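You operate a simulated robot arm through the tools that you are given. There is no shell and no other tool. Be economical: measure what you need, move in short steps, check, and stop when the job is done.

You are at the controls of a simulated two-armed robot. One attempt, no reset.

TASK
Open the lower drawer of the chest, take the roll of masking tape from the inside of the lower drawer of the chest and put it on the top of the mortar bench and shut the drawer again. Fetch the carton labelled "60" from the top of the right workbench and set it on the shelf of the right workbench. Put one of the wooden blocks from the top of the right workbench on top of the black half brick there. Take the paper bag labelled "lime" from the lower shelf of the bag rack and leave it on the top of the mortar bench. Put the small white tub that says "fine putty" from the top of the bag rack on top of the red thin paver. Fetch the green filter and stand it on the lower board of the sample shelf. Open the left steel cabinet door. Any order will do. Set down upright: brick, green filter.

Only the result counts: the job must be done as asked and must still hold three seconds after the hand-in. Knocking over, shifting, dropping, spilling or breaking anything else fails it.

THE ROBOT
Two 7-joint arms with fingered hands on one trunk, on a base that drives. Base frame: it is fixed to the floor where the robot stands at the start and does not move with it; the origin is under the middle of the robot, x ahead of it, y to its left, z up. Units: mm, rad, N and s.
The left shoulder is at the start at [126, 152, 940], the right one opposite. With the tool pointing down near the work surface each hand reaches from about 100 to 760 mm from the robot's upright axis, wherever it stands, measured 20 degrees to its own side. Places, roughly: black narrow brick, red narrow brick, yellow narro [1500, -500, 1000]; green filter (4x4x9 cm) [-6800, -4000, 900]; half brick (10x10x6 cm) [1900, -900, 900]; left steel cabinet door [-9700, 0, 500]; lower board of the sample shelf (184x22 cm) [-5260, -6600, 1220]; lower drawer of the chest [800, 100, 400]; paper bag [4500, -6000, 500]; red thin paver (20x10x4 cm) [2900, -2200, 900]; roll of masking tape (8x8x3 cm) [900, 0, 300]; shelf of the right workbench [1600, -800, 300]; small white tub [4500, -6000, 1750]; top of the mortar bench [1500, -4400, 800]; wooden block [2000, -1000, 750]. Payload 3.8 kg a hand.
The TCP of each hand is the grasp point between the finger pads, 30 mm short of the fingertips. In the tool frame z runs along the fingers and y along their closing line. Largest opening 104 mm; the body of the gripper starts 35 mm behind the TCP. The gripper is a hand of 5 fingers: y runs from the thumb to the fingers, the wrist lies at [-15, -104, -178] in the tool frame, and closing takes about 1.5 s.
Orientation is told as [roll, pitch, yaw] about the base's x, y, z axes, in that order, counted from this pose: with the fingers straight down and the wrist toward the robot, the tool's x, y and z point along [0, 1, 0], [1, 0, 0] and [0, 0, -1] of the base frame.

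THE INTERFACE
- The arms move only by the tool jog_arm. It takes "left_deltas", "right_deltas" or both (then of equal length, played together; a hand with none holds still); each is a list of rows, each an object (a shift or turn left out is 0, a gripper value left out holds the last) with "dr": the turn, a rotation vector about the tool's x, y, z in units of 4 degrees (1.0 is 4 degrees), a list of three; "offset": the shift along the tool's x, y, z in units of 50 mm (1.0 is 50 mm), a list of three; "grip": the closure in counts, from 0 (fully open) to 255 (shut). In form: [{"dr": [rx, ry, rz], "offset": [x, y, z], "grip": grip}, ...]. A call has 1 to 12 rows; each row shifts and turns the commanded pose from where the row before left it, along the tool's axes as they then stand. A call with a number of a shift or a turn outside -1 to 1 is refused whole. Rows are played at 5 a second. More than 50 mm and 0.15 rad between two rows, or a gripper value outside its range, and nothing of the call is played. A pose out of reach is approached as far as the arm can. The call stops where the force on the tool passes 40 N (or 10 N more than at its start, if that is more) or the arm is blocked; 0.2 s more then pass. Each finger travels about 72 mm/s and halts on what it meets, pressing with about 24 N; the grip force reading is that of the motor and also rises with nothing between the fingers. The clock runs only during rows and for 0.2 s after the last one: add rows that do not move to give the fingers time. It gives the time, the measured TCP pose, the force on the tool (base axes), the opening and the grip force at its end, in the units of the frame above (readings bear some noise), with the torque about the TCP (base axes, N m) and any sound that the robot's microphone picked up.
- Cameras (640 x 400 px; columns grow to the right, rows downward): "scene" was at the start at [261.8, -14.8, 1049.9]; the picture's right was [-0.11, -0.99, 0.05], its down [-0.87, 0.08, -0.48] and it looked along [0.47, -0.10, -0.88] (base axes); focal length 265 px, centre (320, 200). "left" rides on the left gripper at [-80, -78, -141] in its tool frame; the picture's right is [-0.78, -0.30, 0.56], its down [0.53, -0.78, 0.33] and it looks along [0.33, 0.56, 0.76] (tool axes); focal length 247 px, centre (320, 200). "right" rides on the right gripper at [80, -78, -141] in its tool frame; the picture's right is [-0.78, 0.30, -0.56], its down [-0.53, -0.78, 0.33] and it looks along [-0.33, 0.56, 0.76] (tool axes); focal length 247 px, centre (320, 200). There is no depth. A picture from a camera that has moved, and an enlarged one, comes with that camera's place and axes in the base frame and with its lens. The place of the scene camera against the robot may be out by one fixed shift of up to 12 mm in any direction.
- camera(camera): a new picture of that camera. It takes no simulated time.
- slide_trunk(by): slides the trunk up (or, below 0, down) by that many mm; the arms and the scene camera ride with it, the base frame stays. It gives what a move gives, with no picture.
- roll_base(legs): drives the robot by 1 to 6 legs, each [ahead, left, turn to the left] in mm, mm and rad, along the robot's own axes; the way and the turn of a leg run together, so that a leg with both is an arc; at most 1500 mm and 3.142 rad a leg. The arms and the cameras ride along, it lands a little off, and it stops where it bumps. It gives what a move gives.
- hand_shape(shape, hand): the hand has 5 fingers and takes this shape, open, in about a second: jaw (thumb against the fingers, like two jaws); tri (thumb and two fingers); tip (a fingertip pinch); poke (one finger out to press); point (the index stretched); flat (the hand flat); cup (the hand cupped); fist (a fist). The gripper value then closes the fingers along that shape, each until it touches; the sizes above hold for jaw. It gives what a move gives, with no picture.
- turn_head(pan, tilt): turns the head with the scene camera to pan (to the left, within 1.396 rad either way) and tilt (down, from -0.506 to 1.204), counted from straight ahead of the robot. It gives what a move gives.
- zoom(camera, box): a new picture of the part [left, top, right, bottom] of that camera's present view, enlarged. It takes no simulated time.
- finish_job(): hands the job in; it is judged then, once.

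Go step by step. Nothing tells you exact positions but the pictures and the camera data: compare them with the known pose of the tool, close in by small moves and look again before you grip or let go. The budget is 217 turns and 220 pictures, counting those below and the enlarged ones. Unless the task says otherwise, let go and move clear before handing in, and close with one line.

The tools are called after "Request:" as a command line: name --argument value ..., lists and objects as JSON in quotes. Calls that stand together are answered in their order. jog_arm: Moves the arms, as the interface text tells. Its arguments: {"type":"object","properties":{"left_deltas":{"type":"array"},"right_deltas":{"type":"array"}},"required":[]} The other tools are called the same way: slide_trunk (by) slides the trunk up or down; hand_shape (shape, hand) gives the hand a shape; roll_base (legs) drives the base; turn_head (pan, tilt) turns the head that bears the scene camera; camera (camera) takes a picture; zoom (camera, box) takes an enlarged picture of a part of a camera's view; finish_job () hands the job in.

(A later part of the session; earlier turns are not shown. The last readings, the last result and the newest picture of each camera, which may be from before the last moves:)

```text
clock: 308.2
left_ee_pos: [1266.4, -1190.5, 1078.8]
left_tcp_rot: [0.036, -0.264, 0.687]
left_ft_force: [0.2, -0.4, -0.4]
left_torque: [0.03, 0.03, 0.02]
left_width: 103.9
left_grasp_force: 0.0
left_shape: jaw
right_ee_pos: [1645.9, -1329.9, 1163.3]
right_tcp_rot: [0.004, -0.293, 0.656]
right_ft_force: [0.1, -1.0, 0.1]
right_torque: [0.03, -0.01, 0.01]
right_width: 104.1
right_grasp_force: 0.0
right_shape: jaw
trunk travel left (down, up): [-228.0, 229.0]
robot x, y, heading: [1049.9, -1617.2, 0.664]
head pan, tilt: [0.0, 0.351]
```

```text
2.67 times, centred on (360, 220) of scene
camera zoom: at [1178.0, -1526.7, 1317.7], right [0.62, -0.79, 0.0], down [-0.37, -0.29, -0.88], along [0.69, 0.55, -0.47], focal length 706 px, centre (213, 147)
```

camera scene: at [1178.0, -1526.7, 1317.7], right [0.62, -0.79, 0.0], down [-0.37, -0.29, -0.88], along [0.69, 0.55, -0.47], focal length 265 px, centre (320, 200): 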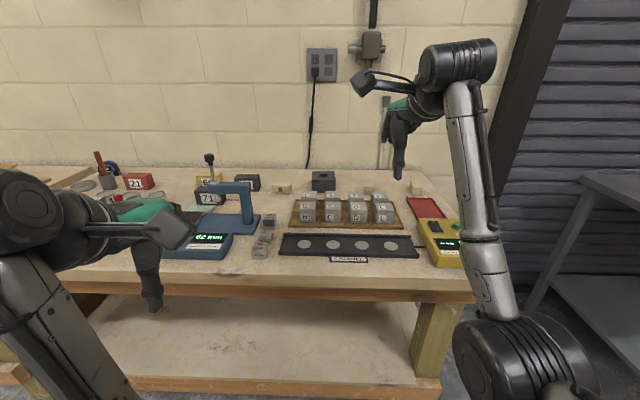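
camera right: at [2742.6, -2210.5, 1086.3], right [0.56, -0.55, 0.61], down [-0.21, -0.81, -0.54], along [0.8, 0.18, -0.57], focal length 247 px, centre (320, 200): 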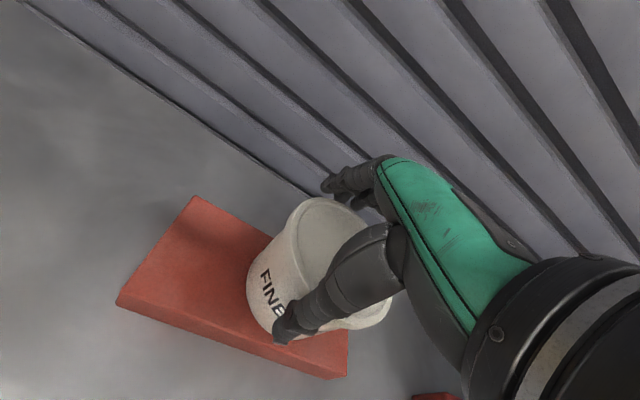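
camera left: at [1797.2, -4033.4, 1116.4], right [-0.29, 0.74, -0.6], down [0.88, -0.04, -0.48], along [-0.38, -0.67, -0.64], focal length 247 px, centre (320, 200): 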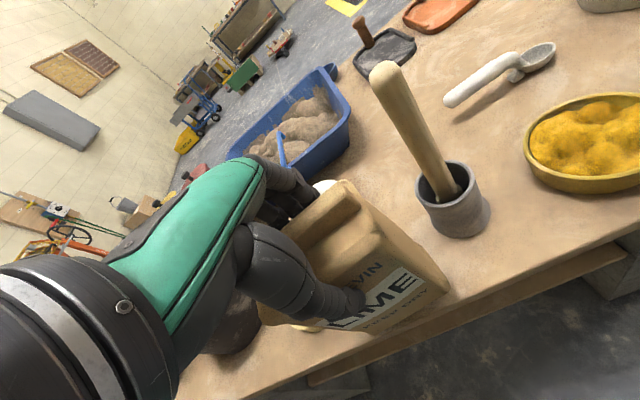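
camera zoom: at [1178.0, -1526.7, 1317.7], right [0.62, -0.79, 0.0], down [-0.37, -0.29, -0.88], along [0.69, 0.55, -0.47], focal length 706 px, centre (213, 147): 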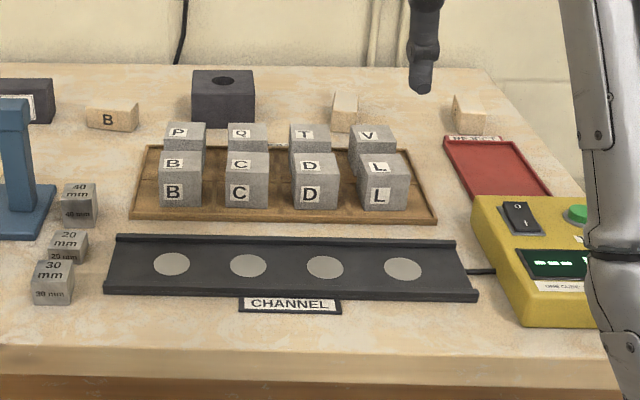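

Found: carton "60" (yellow, behind the blue gauge) ≈ (1661,-581); wooden block "B" ≈ (1797,-848); black half brick ≈ (1901,-968). Take a common stance.

Request:
jog_arm --left_deltas '[{"dr": [0.9, -0.5, 0]}, {"dr": [0.9, 0, 0]}, {"dr": [0.9, 0, 0]}, {"dr": [0.9, 0, 0]}, {}]' --right_deltas '[{"dr": [0.9, 0, 0]}, {"dr": [0.9, 0, 0]}, {"dr": [0.9, 0, 0]}, {"dr": [0.9, 0, 0]}, {"dr": [0.5, 0, 0]}]'

Request:
roll_base --legs '[[0, 233, -0.01], [270, 0, 0]]'

Request:
camera --camera "right"

Request:
camera --camera "left"

```text
clock: 309.4
left_ee_pos: [1276.2, -1173.9, 1047.8]
left_tcp_rot: [0.054, -0.121, 0.707]
left_ft_force: [0.3, -0.1, -0.1]
left_torque: [0.01, 0.01, 0.0]
left_width: 104.0
left_grasp_force: 0.1
left_shape: jaw
left hand out of reach, approached as far as the arm can: row 1, 2, 3, 4
right_ee_pos: [1644.6, -1329.9, 1164.9]
right_tcp_rot: [0.005, -0.004, 0.659]
right_ft_force: [0.7, -0.1, 0.3]
right_torque: [-0.02, 0.02, -0.02]
right_width: 103.9
right_grasp_force: 0.1
right_shape: jaw
trunk travel left (down, up): [-228.0, 229.0]
robot x, y, heading: [1050.2, -1616.0, 0.667]
head pan, tilt: [0.0, 0.351]
```

```text
clock: 312.6
left_ee_pos: [1346.8, -823.8, 1048.8]
left_tcp_rot: [0.053, -0.124, 0.698]
left_ft_force: [-0.6, 0.4, 0.8]
left_torque: [0.02, 0.01, 0.0]
left_width: 104.0
left_grasp_force: 0.0
left_shape: jaw
right_ee_pos: [1715.0, -982.9, 1164.8]
right_tcp_rot: [0.005, -0.007, 0.651]
right_ft_force: [0.0, 0.5, -0.4]
right_torque: [0.04, 0.0, -0.01]
right_width: 103.9
right_grasp_force: 0.0
right_shape: jaw
trunk travel left (down, up): [-228.0, 229.0]
robot x, y, heading: [1119.1, -1267.2, 0.661]
head pan, tilt: [0.0, 0.351]
```

```text
58 pictures are left
camera right: at [1603.3, -965.9, 1306.7], right [0.7, -0.44, 0.55], down [-0.29, -0.89, -0.34], along [0.65, 0.08, -0.76], focal length 247 px, centre (320, 200)
```

right: 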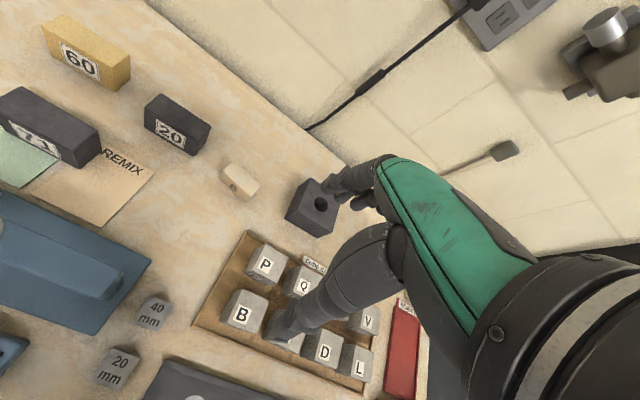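

```text
57 pictures are left
camera left: at [1330.6, -951.1, 1174.1], right [0.31, -0.71, -0.63], down [-0.92, -0.05, -0.4], along [0.25, 0.7, -0.67], focal length 247 px, centre (320, 200)
```

left: 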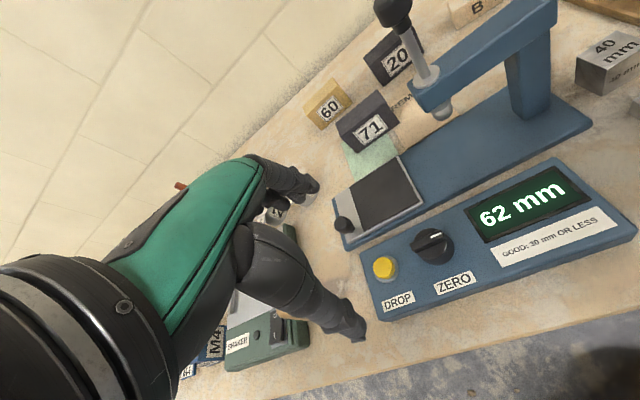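

Clear view. Bring the right hand over block B with slight forward tilt.

Request:
jog_arm --right_deltas '[{"dr": [-0.95, 0, 0], "offset": [0.38, 0.75, 0.3]}, {"dr": [-0.95, 0, 0], "offset": [0.38, 0.75, 0.4]}, {"dr": [-0.95, 0, 0], "offset": [0.38, 0.72, 0.5]}, {"offset": [0, 0.6, 0.6]}, {"offset": [0, 0.1, 0.7]}, {}]'

Request:
camera --camera "right"

```text
clock: 314.0
left_ee_pos: [1345.7, -822.2, 1048.8]
left_tcp_rot: [0.058, -0.125, 0.7]
left_ft_force: [-0.3, 0.5, -0.4]
left_torque: [0.04, -0.03, -0.01]
left_width: 103.7
left_grasp_force: 0.0
left_shape: jaw
right_ee_pos: [1798.6, -848.3, 1054.8]
right_tcp_rot: [0.003, -0.207, 0.65]
right_ft_force: [0.0, -0.4, -0.5]
right_torque: [0.0, -0.02, -0.01]
right_width: 104.0
right_grasp_force: 0.0
right_shape: jaw
right hand out of reach, approached as far as the arm can: row 4, 5
trunk travel left (down, up): [-228.0, 229.0]
robot x, y, heading: [1119.1, -1270.6, 0.663]
head pan, tilt: [0.0, 0.351]
```

```text
56 pictures are left
camera right: at [1665.7, -848.3, 1178.1], right [0.61, -0.51, 0.6], down [-0.23, -0.84, -0.49], along [0.76, 0.16, -0.63], focal length 247 px, centre (320, 200)
```

right: 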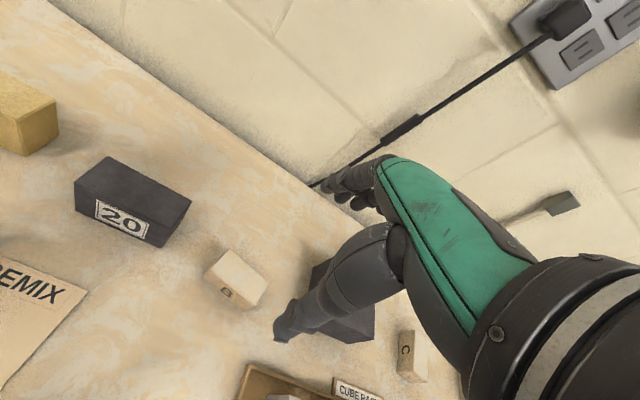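

Block B top ≈ (1818,-823,873), rotated ~20°. Yaw the hand to match, align and descend.

Request:
jog_arm --right_deltas '[{"dr": [0, 0, 1], "offset": [0.15, 0.4, 0.5]}, {"dr": [0, 0, 1], "offset": [0, 0, 0.6]}, {"dr": [0, 0, 1], "offset": [0, -0.1, 0.6]}, {"dr": [0, 0, 1], "offset": [0, -0.1, 0.6]}, {"offset": [0, -0.12, 0.6]}, {}]'

Request:
camera --camera "right"

```text
clock: 315.4
left_ee_pos: [1346.2, -823.1, 1046.9]
left_tcp_rot: [0.057, -0.122, 0.698]
left_ft_force: [-0.3, -0.1, -0.2]
left_torque: [-0.01, 0.02, 0.02]
left_width: 103.8
left_grasp_force: 0.0
left_shape: jaw
right_ee_pos: [1792.7, -853.8, 912.3]
right_tcp_rot: [0.064, -0.196, 0.365]
right_ft_force: [-0.2, -0.3, -0.1]
right_torque: [0.0, 0.05, 0.02]
right_width: 104.0
right_grasp_force: 0.1
right_shape: jaw
right hand out of reach, approached as far as the arm can: row 1, 2, 3, 4
trunk travel left (down, up): [-228.0, 229.0]
robot x, y, heading: [1118.4, -1265.3, 0.66]
head pan, tilt: [0.0, 0.351]
```

```text
55 pictures are left
camera right: at [1668.5, -824.3, 1041.1], right [0.47, -0.69, 0.55], down [-0.46, -0.73, -0.51], along [0.75, -0.02, -0.66], focal length 247 px, centre (320, 200)
```

right: 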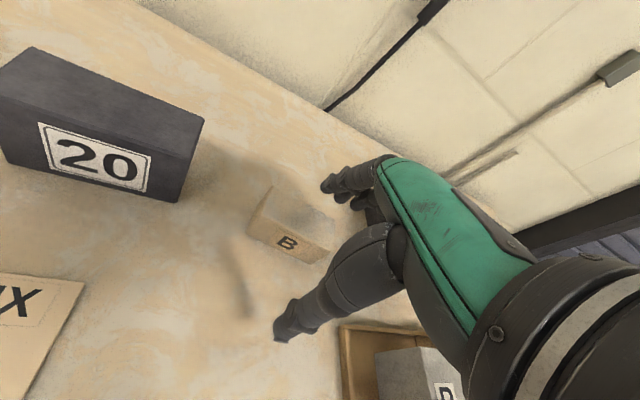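

Block is actually aligned with the bench; rotate back, nudge the base 20 mm, then align.

Request:
roll_base --legs '[[22, 0, 0]]'

Request:
jog_arm --right_deltas '[{"dr": [0, -0.4, -0.95]}, {"dr": [0, -0.4, -0.95]}, {"dr": [0, 0, -0.95]}, {"dr": [0, 0, -0.95]}, {"offset": [0.15, 0.27, 0.05]}, {}]'

Request:
camera --camera "right"

```text
clock: 316.2
left_ee_pos: [1361.9, -812.6, 1049.1]
left_tcp_rot: [0.057, -0.125, 0.699]
left_ft_force: [0.4, 0.3, 0.1]
left_torque: [0.04, 0.01, -0.07]
left_width: 103.5
left_grasp_force: 0.1
left_shape: jaw
right_ee_pos: [1807.1, -843.1, 914.7]
right_tcp_rot: [0.064, -0.199, 0.366]
right_ft_force: [0.2, 0.2, -0.2]
right_torque: [0.0, -0.03, 0.0]
right_width: 104.0
right_grasp_force: 0.1
right_shape: jaw
trunk travel left (down, up): [-228.0, 229.0]
robot x, y, heading: [1132.0, -1258.0, 0.66]
head pan, tilt: [0.0, 0.351]
```

```text
clock: 317.6
left_ee_pos: [1363.3, -810.3, 1048.7]
left_tcp_rot: [0.06, -0.122, 0.699]
left_ft_force: [-0.1, 0.3, 0.3]
left_torque: [0.01, 0.02, 0.01]
left_width: 103.9
left_grasp_force: 0.1
left_shape: jaw
right_ee_pos: [1809.4, -837.7, 913.8]
right_tcp_rot: [-0.046, -0.196, 0.635]
right_ft_force: [-0.1, 0.6, 0.4]
right_torque: [-0.02, -0.02, -0.01]
right_width: 104.0
right_grasp_force: 0.1
right_shape: jaw
right hand out of reach, approached as far as the arm can: row 5
trunk travel left (down, up): [-228.0, 229.0]
robot x, y, heading: [1134.6, -1255.3, 0.665]
head pan, tilt: [0.0, 0.351]
```

```text
54 pictures are left
camera right: at [1675.5, -828.6, 1033.9], right [0.59, -0.5, 0.64], down [-0.24, -0.86, -0.45], along [0.77, 0.11, -0.62], focal length 247 px, centre (320, 200)
```

right: 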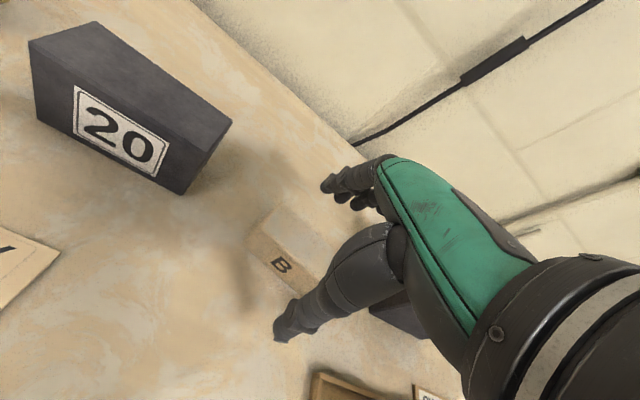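

Reach is marginal; lower the trunk (which leans forward) while keeping hand height.

Request:
jog_arm --right_deltas '[{"dr": [0, 0.6, 0], "offset": [0, 0.2, -0.9]}, {"offset": [0, 0.1, -0.9]}, {}]'

Request:
slide_trunk --by -90

Request:
jog_arm --right_deltas '[{"offset": [0.16, 0.35, 0.1]}, {}]'

Request:
camera --camera "right"

```text
clock: 318.4
left_ee_pos: [1362.3, -810.5, 1047.4]
left_tcp_rot: [0.059, -0.121, 0.7]
left_ft_force: [0.2, -1.0, 0.5]
left_torque: [0.01, 0.02, -0.01]
left_width: 103.7
left_grasp_force: 0.2
left_shape: jaw
right_ee_pos: [1803.3, -838.4, 1005.9]
right_tcp_rot: [-0.003, -0.193, 0.636]
right_ft_force: [0.1, 0.3, 0.2]
right_torque: [0.02, 0.0, -0.02]
right_width: 104.1
right_grasp_force: 0.0
right_shape: jaw
trunk travel left (down, up): [-228.0, 229.0]
robot x, y, heading: [1132.5, -1258.3, 0.659]
head pan, tilt: [0.0, 0.351]
```

```text
clock: 319.5
left_ee_pos: [1367.2, -793.1, 919.4]
left_tcp_rot: [0.102, -0.056, 0.711]
left_ft_force: [-2.8, -4.8, 12.6]
left_torque: [0.77, -0.3, 0.05]
left_width: 104.2
left_grasp_force: 0.0
left_shape: jaw
right_ee_pos: [1805.3, -838.8, 910.9]
right_tcp_rot: [-0.002, -0.186, 0.637]
right_ft_force: [-0.4, 0.9, -0.4]
right_torque: [0.0, 0.01, 0.0]
right_width: 103.9
right_grasp_force: 0.1
right_shape: jaw
trunk travel left (down, up): [-141.0, 316.0]
robot x, y, heading: [1131.1, -1252.6, 0.658]
head pan, tilt: [0.0, 0.351]
stopped: the force on the tool passed its limit at 46 N (the readings are from after the stop); the commanded pose is now the measured one
```

```text
clock: 320.1
left_ee_pos: [1367.0, -793.7, 919.8]
left_tcp_rot: [0.1, -0.055, 0.712]
left_ft_force: [-2.6, -5.1, 12.6]
left_torque: [0.8, -0.31, 0.09]
left_width: 103.9
left_grasp_force: 0.0
left_shape: jaw
right_ee_pos: [1816.2, -821.0, 911.7]
right_tcp_rot: [-0.004, -0.189, 0.636]
right_ft_force: [0.2, 0.4, -0.3]
right_torque: [-0.02, 0.01, -0.01]
right_width: 103.7
right_grasp_force: 0.1
right_shape: jaw
trunk travel left (down, up): [-141.0, 316.0]
robot x, y, heading: [1135.0, -1255.7, 0.662]
head pan, tilt: [0.0, 0.351]
```

```text
53 pictures are left
camera right: at [1684.4, -815.3, 1035.2], right [0.61, -0.51, 0.6], down [-0.25, -0.85, -0.47], along [0.75, 0.14, -0.64], focal length 247 px, centre (320, 200)
```

right: 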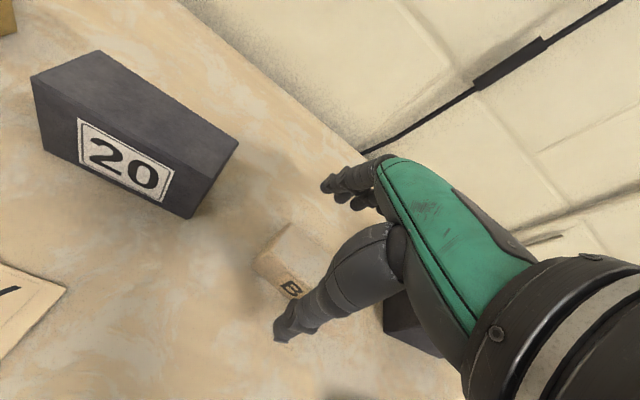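

The left fingertips touched something on the bench; raise the left hand right away. The right hand is aligned over block B: descend and close.

Request:
jog_arm --left_deltas '[{"offset": [0, 0, -0.6]}, {"offset": [0, 0, -0.9]}, {"offset": [0, 0, -0.9]}, {}]' --right_deltas '[{"offset": [0.05, 0.04, 0]}, {}, {}, {}]'

Request:
camera --camera "left"

Request:
jog_arm --right_deltas '[{"offset": [0, -0.06, 0.3]}, {"offset": [0, -0.05, 0.26]}, {}]'

```text
clock: 321.1
left_ee_pos: [1405.5, -770.4, 956.3]
left_tcp_rot: [0.097, -0.054, 0.71]
left_ft_force: [-1.1, -0.2, 0.2]
left_torque: [-0.02, -0.02, 0.01]
left_width: 103.7
left_grasp_force: 0.0
left_shape: jaw
left hand out of reach, approached as far as the arm can: row 1, 2, 3
right_ee_pos: [1816.6, -815.1, 908.9]
right_tcp_rot: [-0.005, -0.186, 0.635]
right_ft_force: [-0.5, 0.2, 0.5]
right_torque: [-0.03, -0.01, 0.0]
right_width: 104.2
right_grasp_force: 0.1
right_shape: jaw
trunk travel left (down, up): [-141.0, 316.0]
robot x, y, heading: [1133.8, -1252.9, 0.659]
head pan, tilt: [0.0, 0.351]
```

```text
52 pictures are left
camera left: at [1402.1, -897.0, 1084.9], right [0.27, -0.71, -0.65], down [-0.95, -0.07, -0.32], along [0.18, 0.7, -0.69], focal length 247 px, centre (320, 200)
```

left: 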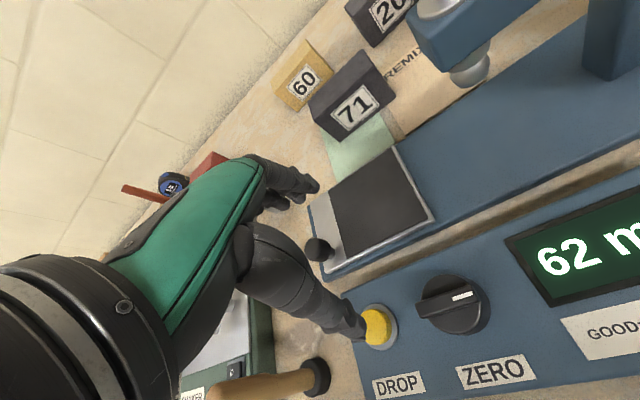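

```text
clock: 321.9
left_ee_pos: [1403.9, -771.5, 957.8]
left_tcp_rot: [0.099, -0.055, 0.712]
left_ft_force: [0.4, 0.9, -0.8]
left_torque: [0.03, 0.02, -0.03]
left_width: 103.8
left_grasp_force: 0.0
left_shape: jaw
right_ee_pos: [1814.9, -816.6, 887.4]
right_tcp_rot: [-0.003, -0.195, 0.636]
right_ft_force: [3.4, 2.2, 19.3]
right_torque: [-0.55, 0.86, -0.04]
right_width: 103.4
right_grasp_force: 0.0
right_shape: jaw
trunk travel left (down, up): [-141.0, 316.0]
robot x, y, heading: [1134.2, -1258.7, 0.659]
head pan, tilt: [0.0, 0.351]
```

Thumb tip touched the bench; block should be between the jaws. Raise slightly and close.

Request:
jog_arm --right_deltas '[{"offset": [0, 0.02, -0.08]}, {"grip": 255}, {}, {}, {}, {}, {}, {}]'

Request:
camera --camera "right"

```text
clock: 323.7
left_ee_pos: [1402.7, -772.4, 958.1]
left_tcp_rot: [0.098, -0.057, 0.712]
left_ft_force: [0.1, -0.2, -0.2]
left_torque: [-0.01, 0.03, -0.02]
left_width: 104.0
left_grasp_force: 0.1
left_shape: jaw
right_ee_pos: [1814.1, -819.6, 888.6]
right_tcp_rot: [-0.004, -0.19, 0.635]
right_ft_force: [-4.4, -2.4, 17.9]
right_torque: [-0.66, 1.1, -0.05]
right_width: 39.6
right_grasp_force: 23.0
right_shape: jaw
trunk travel left (down, up): [-141.0, 316.0]
robot x, y, heading: [1135.5, -1252.6, 0.657]
head pan, tilt: [0.0, 0.351]
```

```text
51 pictures are left
camera right: at [1683.1, -813.3, 1013.3], right [0.61, -0.51, 0.61], down [-0.25, -0.85, -0.47], along [0.76, 0.14, -0.64], focal length 247 px, centre (320, 200)
```

right: 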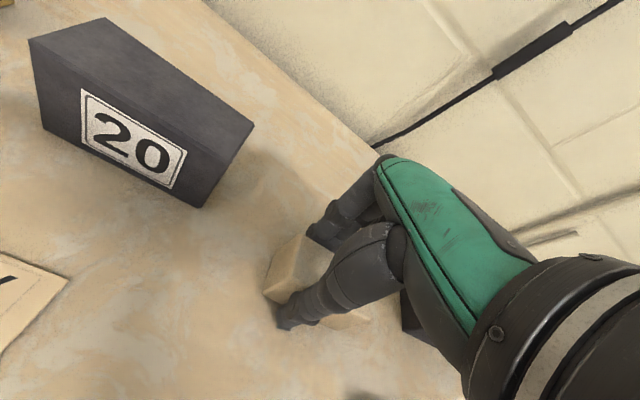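

Block gripped. Lift it and carry it right, toward the half brick.

Request:
jog_arm --right_deltas '[{"offset": [0, 0.15, -0.75]}, {"offset": [0, 0.15, -0.8]}, {"offset": [0, 0.1, -0.6]}, {"offset": [-0.8, 0, 0]}, {"offset": [-0.8, 0, 0]}, {"offset": [-0.8, 0, 0]}, {}]'

Request:
camera --camera "right"

```text
clock: 325.3
left_ee_pos: [1404.6, -770.4, 955.8]
left_tcp_rot: [0.1, -0.052, 0.712]
left_ft_force: [-0.5, 0.9, -1.1]
left_torque: [0.04, 0.01, 0.01]
left_width: 104.1
left_grasp_force: 0.1
left_shape: jaw
right_ee_pos: [1885.5, -911.6, 996.4]
right_tcp_rot: [-0.006, -0.186, 0.635]
right_ft_force: [0.3, -0.3, -0.5]
right_torque: [0.0, 0.01, -0.03]
right_width: 39.5
right_grasp_force: 24.0
right_shape: jaw
trunk travel left (down, up): [-141.0, 316.0]
robot x, y, heading: [1134.1, -1255.3, 0.657]
head pan, tilt: [0.0, 0.351]
```

```text
50 pictures are left
camera right: at [1754.9, -906.6, 1119.8], right [0.61, -0.51, 0.61], down [-0.25, -0.85, -0.47], along [0.75, 0.14, -0.64], focal length 247 px, centre (320, 200)
```

right: 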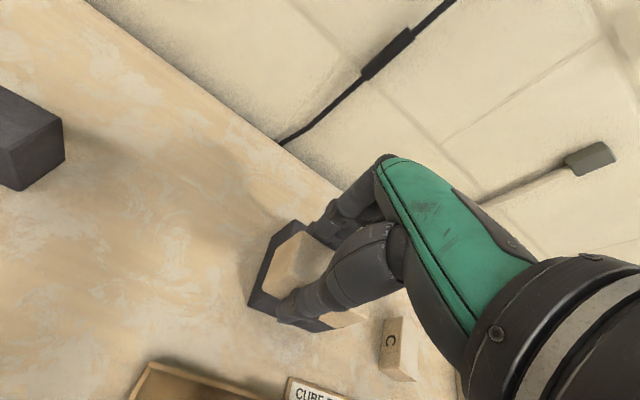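

Half brick is just below/right. Shift 35 mm right, 8 forward and lower onto it.

Request:
jog_arm --right_deltas '[{"offset": [-0.7, 0.16, 0.03]}, {"offset": [0, -0.13, 0.65]}, {}]'

Request:
camera --camera "right"

```text
clock: 326.1
left_ee_pos: [1403.7, -770.5, 956.5]
left_tcp_rot: [0.1, -0.054, 0.714]
left_ft_force: [-0.2, -0.3, -0.6]
left_torque: [-0.01, 0.03, 0.02]
left_width: 103.9
left_grasp_force: 0.1
left_shape: jaw
right_ee_pos: [1911.8, -936.7, 961.9]
right_tcp_rot: [-0.003, -0.186, 0.635]
right_ft_force: [-0.1, 0.4, -0.3]
right_torque: [0.0, -0.02, -0.02]
right_width: 39.2
right_grasp_force: 23.9
right_shape: jaw
trunk travel left (down, up): [-141.0, 316.0]
robot x, y, heading: [1132.2, -1254.7, 0.662]
head pan, tilt: [0.0, 0.351]
```

```text
49 pictures are left
camera right: at [1782.0, -930.9, 1085.9], right [0.61, -0.51, 0.61], down [-0.25, -0.85, -0.47], along [0.75, 0.14, -0.64], focal length 247 px, centre (320, 200)
```

right: 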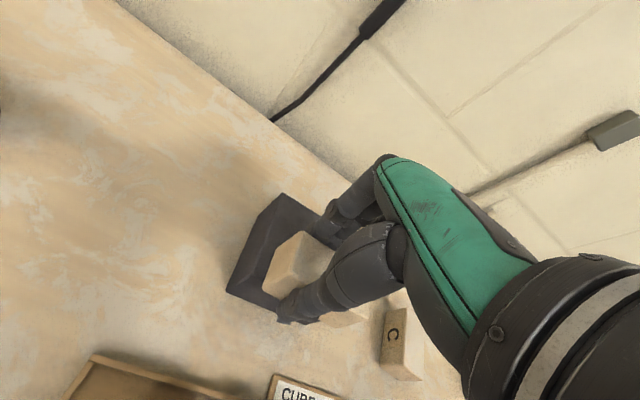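

Request:
zoom --camera "right" --box '[200, 170, 400, 340]'

```text
2.35 times, centred on (300, 255) of right
camera zoom: at [1782.0, -930.9, 1085.9], right [0.61, -0.51, 0.61], down [-0.25, -0.85, -0.47], along [0.75, 0.14, -0.64], focal length 581 px, centre (367, 71)
```

zoom: 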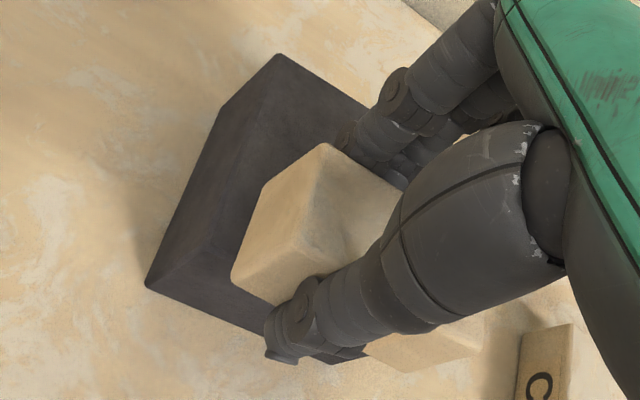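

Brick centre ≈ (1940,-935): shift 16 mm forward and 15 mm right, then lower to contact.

Request:
jog_arm --right_deltas '[{"offset": [-0.3, 0.32, 0.06]}, {"offset": [0, -0.03, 0.15]}, {"offset": [0, -0.02, 0.1]}, {"offset": [0, -0.01, 0.06]}, {}]'

Request:
zoom --camera "right" --box '[200, 170, 400, 340]'

```text
clock: 327.3
left_ee_pos: [1406.3, -771.5, 957.5]
left_tcp_rot: [0.101, -0.052, 0.711]
left_ft_force: [-1.2, 0.0, -0.3]
left_torque: [0.01, 0.0, -0.03]
left_width: 103.7
left_grasp_force: 0.0
left_shape: jaw
right_ee_pos: [1937.2, -939.1, 946.1]
right_tcp_rot: [-0.005, -0.188, 0.635]
right_ft_force: [0.2, -0.5, -0.6]
right_torque: [-0.01, -0.01, -0.01]
right_width: 39.2
right_grasp_force: 24.0
right_shape: jaw
trunk travel left (down, up): [-141.0, 316.0]
robot x, y, heading: [1137.0, -1256.7, 0.66]
head pan, tilt: [0.0, 0.351]
```

```text
2.35 times, centred on (300, 255) of right
camera zoom: at [1805.0, -933.9, 1070.7], right [0.61, -0.51, 0.61], down [-0.25, -0.85, -0.47], along [0.75, 0.14, -0.64], focal length 581 px, centre (367, 71)
```

zoom: 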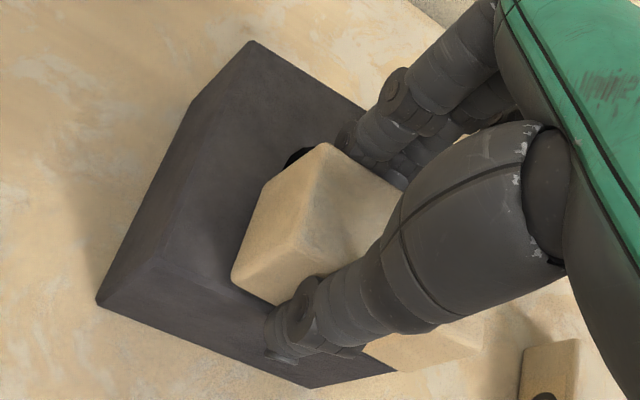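

The block sits ~25 mm short and 8 mm right of the brick's centre. Correct, staying just above.

Request:
jog_arm --right_deltas '[{"offset": [0.16, 0.45, 0.05]}, {}]'

Request:
zoom --camera "right" --box '[200, 170, 400, 340]'

```text
clock: 327.9
left_ee_pos: [1405.5, -771.8, 956.0]
left_tcp_rot: [0.101, -0.051, 0.713]
left_ft_force: [0.8, 0.4, 0.7]
left_torque: [0.0, -0.01, 0.06]
left_width: 103.8
left_grasp_force: 0.0
left_shape: jaw
right_ee_pos: [1940.6, -925.9, 947.0]
right_tcp_rot: [-0.006, -0.186, 0.634]
right_ft_force: [-0.1, 0.1, -0.2]
right_torque: [0.01, -0.01, -0.02]
right_width: 39.2
right_grasp_force: 23.6
right_shape: jaw
right hand out of reach, approached as far as the arm can: row 1
trunk travel left (down, up): [-141.0, 316.0]
robot x, y, heading: [1133.3, -1256.8, 0.652]
head pan, tilt: [0.0, 0.351]
```

```text
2.35 times, centred on (300, 255) of right
camera zoom: at [1809.5, -920.0, 1071.8], right [0.61, -0.51, 0.61], down [-0.25, -0.85, -0.47], along [0.75, 0.14, -0.64], focal length 581 px, centre (367, 71)
```

zoom: 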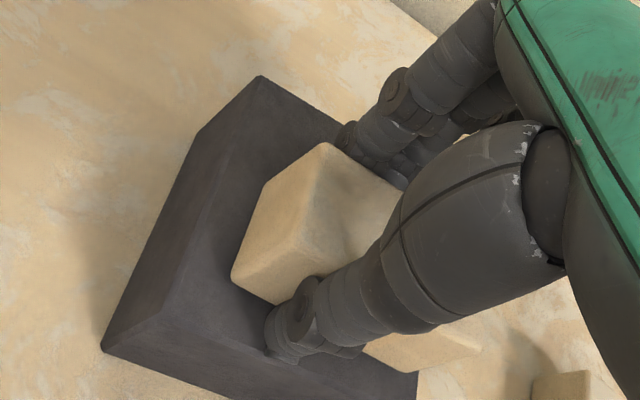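

Good: block fully over the brick. Lower to contact and release.

Request:
jog_arm --right_deltas '[{"offset": [0, -0.02, 0.08]}, {"offset": [0, -0.02, 0.06]}, {}]'

```text
clock: 328.7
left_ee_pos: [1403.8, -772.5, 958.7]
left_tcp_rot: [0.098, -0.056, 0.711]
left_ft_force: [0.4, -0.9, 0.1]
left_torque: [-0.01, -0.04, 0.01]
left_width: 103.7
left_grasp_force: 0.2
left_shape: jaw
right_ee_pos: [1938.6, -926.6, 948.1]
right_tcp_rot: [-0.005, -0.199, 0.635]
right_ft_force: [4.6, 2.6, 20.7]
right_torque: [-0.42, 0.74, 0.05]
right_width: 39.2
right_grasp_force: 24.5
right_shape: jaw
trunk travel left (down, up): [-141.0, 316.0]
robot x, y, heading: [1131.7, -1255.6, 0.656]
head pan, tilt: [0.0, 0.351]
```

Request:
jog_arm --right_deltas '[{"offset": [0, 0.01, -0.06]}, {"grip": 150}, {}, {"grip": 60}, {}, {}, {"offset": [0, 0.1, -0.5]}, {"offset": [0, 0.15, -0.8]}, {"offset": [0, 0.15, -0.8]}, {}]'

Request:
camera --camera "right"

```text
clock: 330.9
left_ee_pos: [1405.3, -769.8, 956.1]
left_tcp_rot: [0.099, -0.054, 0.712]
left_ft_force: [-1.0, 0.5, -0.2]
left_torque: [0.01, 0.03, 0.02]
left_width: 104.1
left_grasp_force: 0.2
left_shape: jaw
right_ee_pos: [1926.9, -934.8, 1044.0]
right_tcp_rot: [-0.006, -0.186, 0.635]
right_ft_force: [0.2, -1.5, -0.2]
right_torque: [0.0, 0.0, 0.0]
right_width: 79.8
right_grasp_force: 0.0
right_shape: jaw
right hand out of reach, approached as far as the arm can: row 8, 9
trunk travel left (down, up): [-141.0, 316.0]
robot x, y, heading: [1131.2, -1253.3, 0.659]
head pan, tilt: [0.0, 0.351]
```

```text
45 pictures are left
camera right: at [1796.6, -929.6, 1168.3], right [0.61, -0.51, 0.61], down [-0.25, -0.85, -0.47], along [0.75, 0.14, -0.64], focal length 247 px, centre (320, 200)
```

right: 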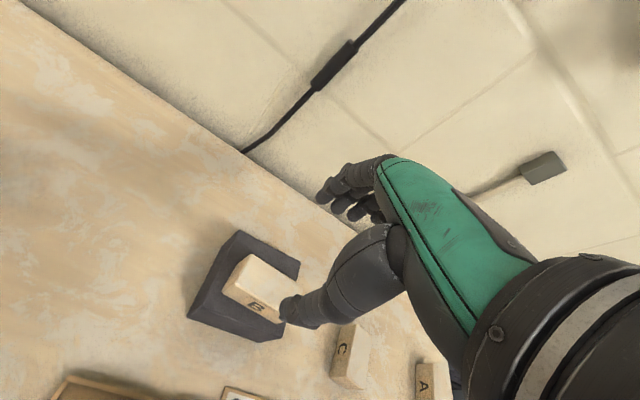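

Block is on the brick. Now use the right hand for the carton: retract, back off, shift left.

Request:
jog_arm --right_deltas '[{"offset": [0, -0.7, -0.6], "grip": 0}, {"offset": [0, -0.8, -0.5]}, {"offset": [0, -0.9, -0.2]}, {"offset": [0, -0.9, -0.2]}, {"offset": [0.3, -0.9, -0.1]}, {"offset": [0.3, -0.9, -0.1]}, {}]'

Request:
roll_base --legs '[[-260, 0, 0], [0, 370, 0]]'

Request:
turn_head --pan -0.15 --tilt 0.45

Request:
camera --camera "scene"

```text
clock: 332.5
left_ee_pos: [1404.7, -769.2, 955.4]
left_tcp_rot: [0.099, -0.054, 0.71]
left_ft_force: [-0.4, 0.7, -0.7]
left_torque: [-0.02, 0.0, -0.04]
left_width: 103.9
left_grasp_force: 0.1
left_shape: jaw
right_ee_pos: [1694.5, -1065.6, 1083.8]
right_tcp_rot: [-0.009, -0.182, 0.638]
right_ft_force: [0.5, -0.2, -1.5]
right_torque: [0.01, 0.01, 0.01]
right_width: 103.6
right_grasp_force: 0.0
right_shape: jaw
trunk travel left (down, up): [-141.0, 316.0]
robot x, y, heading: [1136.8, -1253.0, 0.655]
head pan, tilt: [0.0, 0.351]
```

```text
clock: 336.3
left_ee_pos: [973.5, -637.1, 956.3]
left_tcp_rot: [0.099, -0.05, 0.71]
left_ft_force: [0.7, 0.0, -0.4]
left_torque: [0.01, -0.03, 0.0]
left_width: 103.7
left_grasp_force: 0.0
left_shape: jaw
right_ee_pos: [1265.1, -932.6, 1084.2]
right_tcp_rot: [-0.006, -0.187, 0.634]
right_ft_force: [-0.2, 0.7, -0.2]
right_torque: [0.01, -0.04, 0.02]
right_width: 103.7
right_grasp_force: 0.0
right_shape: jaw
trunk travel left (down, up): [-141.0, 316.0]
robot x, y, heading: [700.3, -1121.8, 0.667]
head pan, tilt: [0.0, 0.351]
```

```text
clock: 337.0
left_ee_pos: [973.5, -637.5, 955.6]
left_tcp_rot: [0.1, -0.054, 0.713]
left_ft_force: [-0.6, 0.1, 0.4]
left_torque: [0.0, 0.01, -0.01]
left_width: 103.9
left_grasp_force: 0.0
left_shape: jaw
right_ee_pos: [1265.8, -933.3, 1084.1]
right_tcp_rot: [-0.005, -0.187, 0.636]
right_ft_force: [0.3, 0.3, -0.6]
right_torque: [0.0, 0.01, 0.02]
right_width: 103.7
right_grasp_force: 0.0
right_shape: jaw
trunk travel left (down, up): [-141.0, 316.0]
robot x, y, heading: [703.7, -1120.0, 0.655]
head pan, tilt: [-0.15, 0.45]
```

```text
44 pictures are left
camera scene: at [878.7, -1009.4, 1196.7], right [0.49, -0.87, 0.04], down [-0.55, -0.35, -0.76], along [0.67, 0.35, -0.65], focal length 265 px, centre (320, 200)
```

scene: 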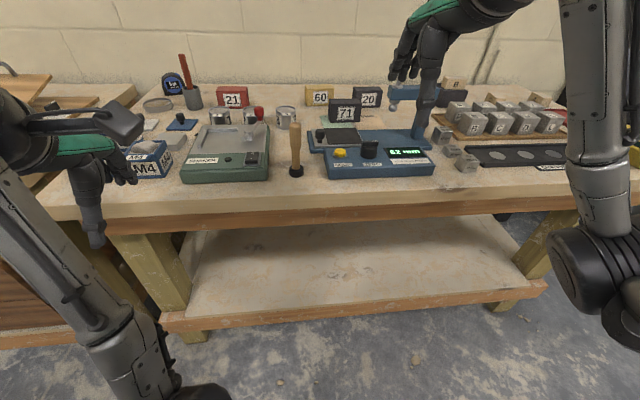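

Everything still standing. Carton "60" ≈ (1670,-575). Align and move in over it.

Request:
jog_arm --right_deltas '[{"offset": [0.85, 0, -0.4]}, {"offset": [0, 0, -0.4]}, {}]'

Request:
roll_base --legs '[[262, 0, 0]]'

Request:
jog_arm --right_deltas '[{"offset": [0, 0.85, 0.2]}, {"offset": [0, 0.85, 0.2]}, {"offset": [0, 0.85, 0.2]}, {"offset": [0, 0.85, 0.2]}, {"offset": [0, 0.85, 0.3]}, {}]'

Request:
camera --camera "right"

```text
clock: 337.8
left_ee_pos: [974.5, -636.4, 956.3]
left_tcp_rot: [0.099, -0.052, 0.713]
left_ft_force: [-0.1, -0.5, -0.1]
left_torque: [0.01, 0.01, 0.0]
left_width: 103.5
left_grasp_force: 0.1
left_shape: jaw
right_ee_pos: [1233.8, -901.2, 1124.0]
right_tcp_rot: [-0.005, -0.185, 0.636]
right_ft_force: [0.2, 0.1, 0.3]
right_torque: [0.03, 0.01, 0.01]
right_width: 103.8
right_grasp_force: 0.1
right_shape: jaw
trunk travel left (down, up): [-141.0, 316.0]
robot x, y, heading: [704.9, -1123.0, 0.657]
head pan, tilt: [-0.15, 0.45]
```

```text
clock: 339.7
left_ee_pos: [1181.8, -477.2, 955.7]
left_tcp_rot: [0.102, -0.052, 0.707]
left_ft_force: [-0.3, -0.3, -0.7]
left_torque: [0.0, 0.02, -0.02]
left_width: 103.7
left_grasp_force: 0.1
left_shape: jaw
right_ee_pos: [1440.1, -743.8, 1122.9]
right_tcp_rot: [-0.004, -0.184, 0.634]
right_ft_force: [0.2, 0.7, 0.2]
right_torque: [0.04, -0.02, 0.01]
right_width: 104.1
right_grasp_force: 0.0
right_shape: jaw
trunk travel left (down, up): [-141.0, 316.0]
robot x, y, heading: [906.7, -958.1, 0.659]
head pan, tilt: [-0.15, 0.45]
```

```text
clock: 341.1
left_ee_pos: [1181.5, -479.1, 956.9]
left_tcp_rot: [0.101, -0.055, 0.708]
left_ft_force: [0.0, -0.9, 0.2]
left_torque: [0.01, -0.03, 0.02]
left_width: 103.8
left_grasp_force: 0.0
left_shape: jaw
right_ee_pos: [1618.9, -615.7, 1109.0]
right_tcp_rot: [-0.007, -0.186, 0.633]
right_ft_force: [0.1, -0.3, 0.2]
right_torque: [0.03, 0.04, -0.01]
right_width: 103.6
right_grasp_force: 0.1
right_shape: jaw
trunk travel left (down, up): [-141.0, 316.0]
robot x, y, heading: [906.8, -960.0, 0.655]
head pan, tilt: [-0.15, 0.45]
```

```text
43 pictures are left
camera right: at [1487.6, -611.1, 1233.4], right [0.61, -0.51, 0.61], down [-0.25, -0.85, -0.47], along [0.75, 0.13, -0.64], focal length 247 px, centre (320, 200)
```

right: 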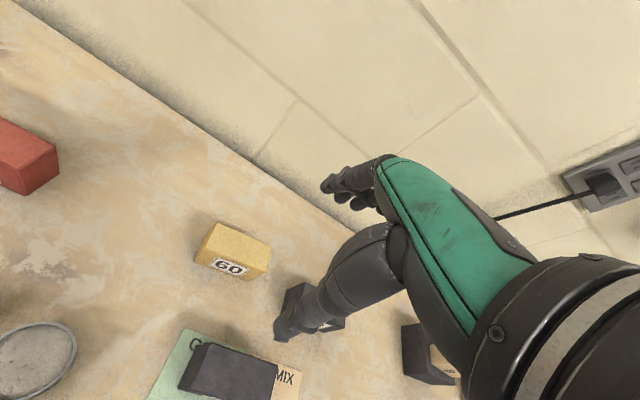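

Carton top centre ≈ (1669,-553). Nudge base 12 mm, tilt a bit more, move over it and descend partway.

Request:
roll_base --legs '[[12, 0, 0]]'

Request:
jog_arm --right_deltas '[{"dr": [-0.8, 0, 0], "offset": [0.2, 0.6, 0.5]}, {"dr": [-0.8, 0, 0], "offset": [0.2, 0.6, 0.6]}, {"offset": [0, -0.15, 0.85]}, {"offset": [0, -0.15, 0.85]}, {"offset": [0, -0.15, 0.5]}, {}]'

Request:
camera --camera "right"

```text
clock: 341.9
left_ee_pos: [1189.2, -472.5, 957.8]
left_tcp_rot: [0.1, -0.057, 0.71]
left_ft_force: [0.3, -0.1, 1.0]
left_torque: [-0.02, -0.02, -0.02]
left_width: 103.8
left_grasp_force: 0.1
left_shape: jaw
right_ee_pos: [1626.6, -610.1, 1109.2]
right_tcp_rot: [-0.006, -0.189, 0.633]
right_ft_force: [1.6, -0.1, -0.4]
right_torque: [0.0, 0.0, -0.02]
right_width: 103.9
right_grasp_force: 0.1
right_shape: jaw
trunk travel left (down, up): [-141.0, 316.0]
robot x, y, heading: [919.1, -956.4, 0.659]
head pan, tilt: [-0.15, 0.45]
```

```text
clock: 343.2
left_ee_pos: [1190.3, -471.9, 956.6]
left_tcp_rot: [0.098, -0.055, 0.707]
left_ft_force: [0.3, 0.0, 0.5]
left_torque: [0.0, 0.01, -0.01]
left_width: 103.5
left_grasp_force: 0.0
left_shape: jaw
right_ee_pos: [1674.8, -552.9, 954.0]
right_tcp_rot: [-0.007, -0.299, 0.635]
right_ft_force: [0.6, -0.6, 0.0]
right_torque: [-0.01, 0.01, 0.03]
right_width: 103.9
right_grasp_force: 0.1
right_shape: jaw
right hand out of reach, approached as far as the arm can: row 2
trunk travel left (down, up): [-141.0, 316.0]
robot x, y, heading: [918.1, -956.9, 0.655]
head pan, tilt: [-0.15, 0.45]
```

```text
42 pictures are left
camera right: at [1531.8, -554.9, 1066.1], right [0.55, -0.55, 0.62], down [-0.2, -0.81, -0.54], along [0.81, 0.17, -0.56], focal length 247 px, centre (320, 200)
```

right: 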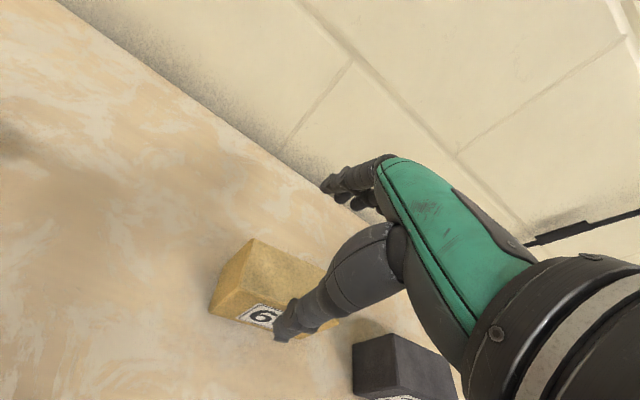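

Carton centre is ~20 mm nearer and 10 mm left of the jaw; correct and descend to grasp.

Request:
jog_arm --right_deltas '[{"offset": [0.2, -0.4, -0.12]}, {"offset": [0, -0.15, 0.5]}, {"offset": [0, -0.1, 0.35]}, {}]'

Request:
camera --camera "right"

```text
clock: 344.2
left_ee_pos: [1189.7, -470.8, 956.8]
left_tcp_rot: [0.099, -0.054, 0.71]
left_ft_force: [0.6, -0.2, -0.4]
left_torque: [-0.01, 0.0, -0.01]
left_width: 103.9
left_grasp_force: 0.0
left_shape: jaw
right_ee_pos: [1653.0, -555.1, 908.5]
right_tcp_rot: [-0.007, -0.299, 0.631]
right_ft_force: [0.3, 0.8, -0.2]
right_torque: [-0.02, 0.0, -0.01]
right_width: 104.0
right_grasp_force: 0.0
right_shape: jaw
trunk travel left (down, up): [-141.0, 316.0]
robot x, y, heading: [915.8, -956.2, 0.657]
head pan, tilt: [-0.15, 0.45]
```

```text
41 pictures are left
camera right: at [1510.9, -558.4, 1021.2], right [0.55, -0.55, 0.62], down [-0.2, -0.81, -0.54], along [0.81, 0.17, -0.56], focal length 247 px, centre (320, 200)
```

right: 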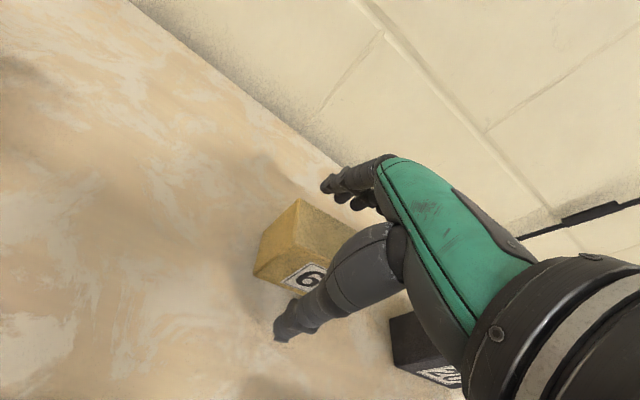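

Request:
jog_arm --right_deltas '[{"offset": [0.16, -0.04, 0.19]}, {"grip": 100}, {}, {}, {"grip": 180}, {}, {}, {}]'

Request:
jog_arm --right_deltas '[{"offset": [0, 0.15, -0.5]}, {"offset": [0, 0.25, -0.8]}, {"offset": [0, 0.25, -0.8]}, {}]'

Request:
camera --camera "right"

```text
clock: 346.1
left_ee_pos: [1190.5, -473.2, 956.7]
left_tcp_rot: [0.099, -0.053, 0.709]
left_ft_force: [-0.3, -0.3, 0.1]
left_torque: [-0.02, 0.0, -0.02]
left_width: 103.7
left_grasp_force: 0.2
left_shape: jaw
right_ee_pos: [1648.4, -548.9, 898.6]
right_tcp_rot: [-0.007, -0.299, 0.633]
right_ft_force: [0.2, -1.6, 1.1]
right_torque: [-0.1, 0.04, 0.11]
right_width: 40.6
right_grasp_force: 24.2
right_shape: jaw
trunk travel left (down, up): [-141.0, 316.0]
robot x, y, heading: [920.1, -953.4, 0.654]
head pan, tilt: [-0.15, 0.45]
```

```text
clock: 347.1
left_ee_pos: [1191.6, -470.9, 955.8]
left_tcp_rot: [0.1, -0.051, 0.708]
left_ft_force: [-0.1, 0.3, 0.3]
left_torque: [0.02, -0.02, -0.01]
left_width: 103.6
left_grasp_force: 0.2
left_shape: jaw
right_ee_pos: [1649.1, -548.5, 1009.2]
right_tcp_rot: [-0.004, -0.296, 0.635]
right_ft_force: [0.0, 1.0, -4.2]
right_torque: [0.09, 0.08, -0.01]
right_width: 40.5
right_grasp_force: 24.0
right_shape: jaw
trunk travel left (down, up): [-141.0, 316.0]
robot x, y, heading: [916.4, -952.4, 0.661]
head pan, tilt: [-0.15, 0.45]
```

```text
40 pictures are left
camera right: at [1507.6, -549.9, 1121.4], right [0.55, -0.55, 0.62], down [-0.2, -0.81, -0.54], along [0.81, 0.17, -0.56], focal length 247 px, centre (320, 200)
```

right: 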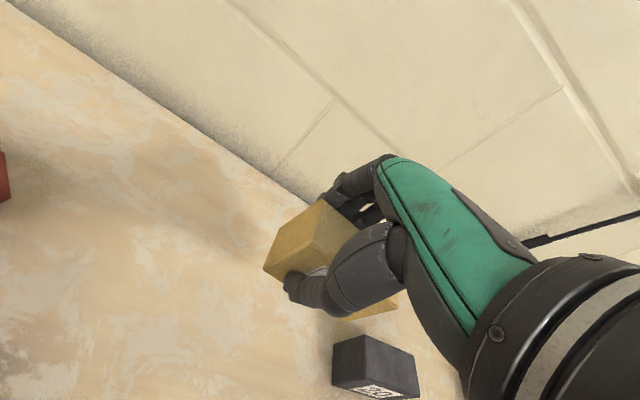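

Carton in hand. Retract, back off, lower the trunk and bring the carton down in front of the shelf.

Request:
jog_arm --right_deltas '[{"offset": [0, -0.6, -0.7]}, {"offset": [0, -0.85, -0.35]}, {"offset": [0, -0.9, -0.27]}, {"offset": [0, -0.9, -0.27]}, {"offset": [0, -0.9, -0.27]}, {}]'

Request:
roll_base --legs '[[-430, 0, 0]]'

Request:
slide_trunk --by -138

Request:
jog_arm --right_deltas '[{"offset": [0, -0.1, 0.9]}, {"offset": [0, -0.1, 0.9]}, {"offset": [0, 0, 0.9]}, {"offset": [0, 0, 0.9]}, {"offset": [0, 0, 0.9]}, {"offset": [0, 0.1, 0.9]}, {"offset": [0, 0.1, 0.9]}, {"offset": [0, 0.1, 0.9]}, {}]'

```text
clock: 348.4
left_ee_pos: [1182.5, -477.6, 963.3]
left_tcp_rot: [0.095, -0.065, 0.708]
left_ft_force: [0.2, 0.7, -0.2]
left_torque: [-0.01, -0.02, -0.02]
left_width: 103.7
left_grasp_force: 0.0
left_shape: jaw
right_ee_pos: [1457.5, -687.7, 1048.5]
right_tcp_rot: [-0.007, -0.319, 0.632]
right_ft_force: [0.1, 0.9, -3.6]
right_torque: [0.07, 0.06, 0.02]
right_width: 39.9
right_grasp_force: 24.1
right_shape: jaw
trunk travel left (down, up): [-141.0, 316.0]
robot x, y, heading: [916.1, -956.7, 0.653]
head pan, tilt: [-0.15, 0.45]
```

```text
clock: 351.0
left_ee_pos: [858.2, -726.0, 955.7]
left_tcp_rot: [0.101, -0.053, 0.712]
left_ft_force: [-0.5, 0.6, 0.4]
left_torque: [-0.03, -0.01, 0.01]
left_width: 103.9
left_grasp_force: 0.1
left_shape: jaw
right_ee_pos: [1134.8, -936.2, 1034.6]
right_tcp_rot: [-0.006, -0.297, 0.636]
right_ft_force: [-0.1, -0.1, -4.2]
right_torque: [0.06, 0.02, 0.0]
right_width: 40.1
right_grasp_force: 23.3
right_shape: jaw
trunk travel left (down, up): [-141.0, 316.0]
robot x, y, heading: [585.4, -1207.2, 0.66]
head pan, tilt: [-0.15, 0.45]
```

```text
clock: 352.7
left_ee_pos: [879.6, -710.2, 670.7]
left_tcp_rot: [0.114, 0.208, 0.714]
left_ft_force: [0.2, 0.1, -0.3]
left_torque: [0.03, -0.03, 0.0]
left_width: 104.0
left_grasp_force: 0.0
left_shape: jaw
right_ee_pos: [1137.7, -933.8, 885.8]
right_tcp_rot: [-0.006, -0.286, 0.635]
right_ft_force: [-1.6, 0.3, -3.5]
right_torque: [0.08, 0.05, 0.03]
right_width: 40.2
right_grasp_force: 24.0
right_shape: jaw
trunk travel left (down, up): [-3.0, 454.0]
robot x, y, heading: [585.9, -1210.9, 0.659]
head pan, tilt: [-0.15, 0.45]
```

```text
clock: 354.7
left_ee_pos: [879.1, -710.5, 669.3]
left_tcp_rot: [0.116, 0.21, 0.713]
left_ft_force: [0.1, -0.1, 0.1]
left_torque: [0.0, -0.02, -0.02]
left_width: 103.8
left_grasp_force: 0.1
left_shape: jaw
right_ee_pos: [1225.7, -868.3, 541.3]
right_tcp_rot: [-0.006, -0.286, 0.636]
right_ft_force: [0.7, 0.3, -4.1]
right_torque: [0.09, 0.09, 0.02]
right_width: 39.7
right_grasp_force: 24.5
right_shape: jaw
trunk travel left (down, up): [-3.0, 454.0]
robot x, y, heading: [582.8, -1208.5, 0.661]
head pan, tilt: [-0.15, 0.45]
```

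Request:
jog_arm --right_deltas '[{"offset": [0, -0.25, 0.85]}, {"offset": [0, -0.25, 0.85]}, {}]'

Request:
camera --camera "right"

Request:
camera --camera "scene"

```text
clock: 355.5
left_ee_pos: [879.8, -710.4, 669.5]
left_tcp_rot: [0.115, 0.212, 0.715]
left_ft_force: [0.7, 0.0, -0.2]
left_torque: [0.02, -0.02, 0.02]
left_width: 103.5
left_grasp_force: 0.0
left_shape: jaw
right_ee_pos: [1224.4, -870.5, 453.5]
right_tcp_rot: [-0.005, -0.285, 0.634]
right_ft_force: [0.2, -0.4, -3.6]
right_torque: [0.08, 0.07, -0.04]
right_width: 39.8
right_grasp_force: 23.7
right_shape: jaw
trunk travel left (down, up): [-3.0, 454.0]
robot x, y, heading: [585.0, -1211.9, 0.657]
head pan, tilt: [-0.15, 0.45]
```

```text
39 pictures are left
camera right: at [1084.2, -871.8, 567.5], right [0.56, -0.55, 0.62], down [-0.21, -0.82, -0.53], along [0.8, 0.17, -0.57], focal length 247 px, centre (320, 200)
```

right: 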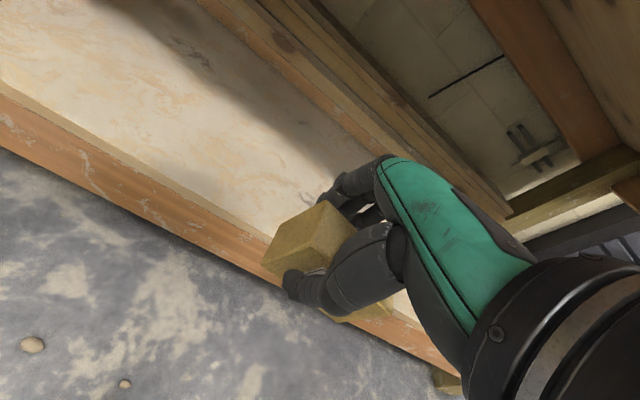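

```text
38 pictures are left
camera scene: at [842.4, -1037.4, 981.1], right [0.5, -0.86, 0.08], down [-0.69, -0.46, -0.56], along [0.51, 0.23, -0.83], focal length 265 px, centre (320, 200)
```

scene: 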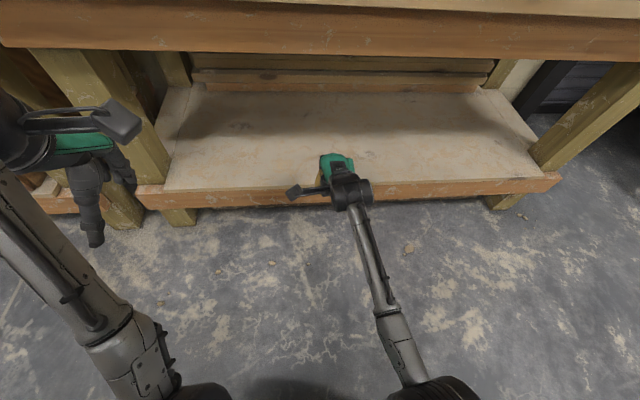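

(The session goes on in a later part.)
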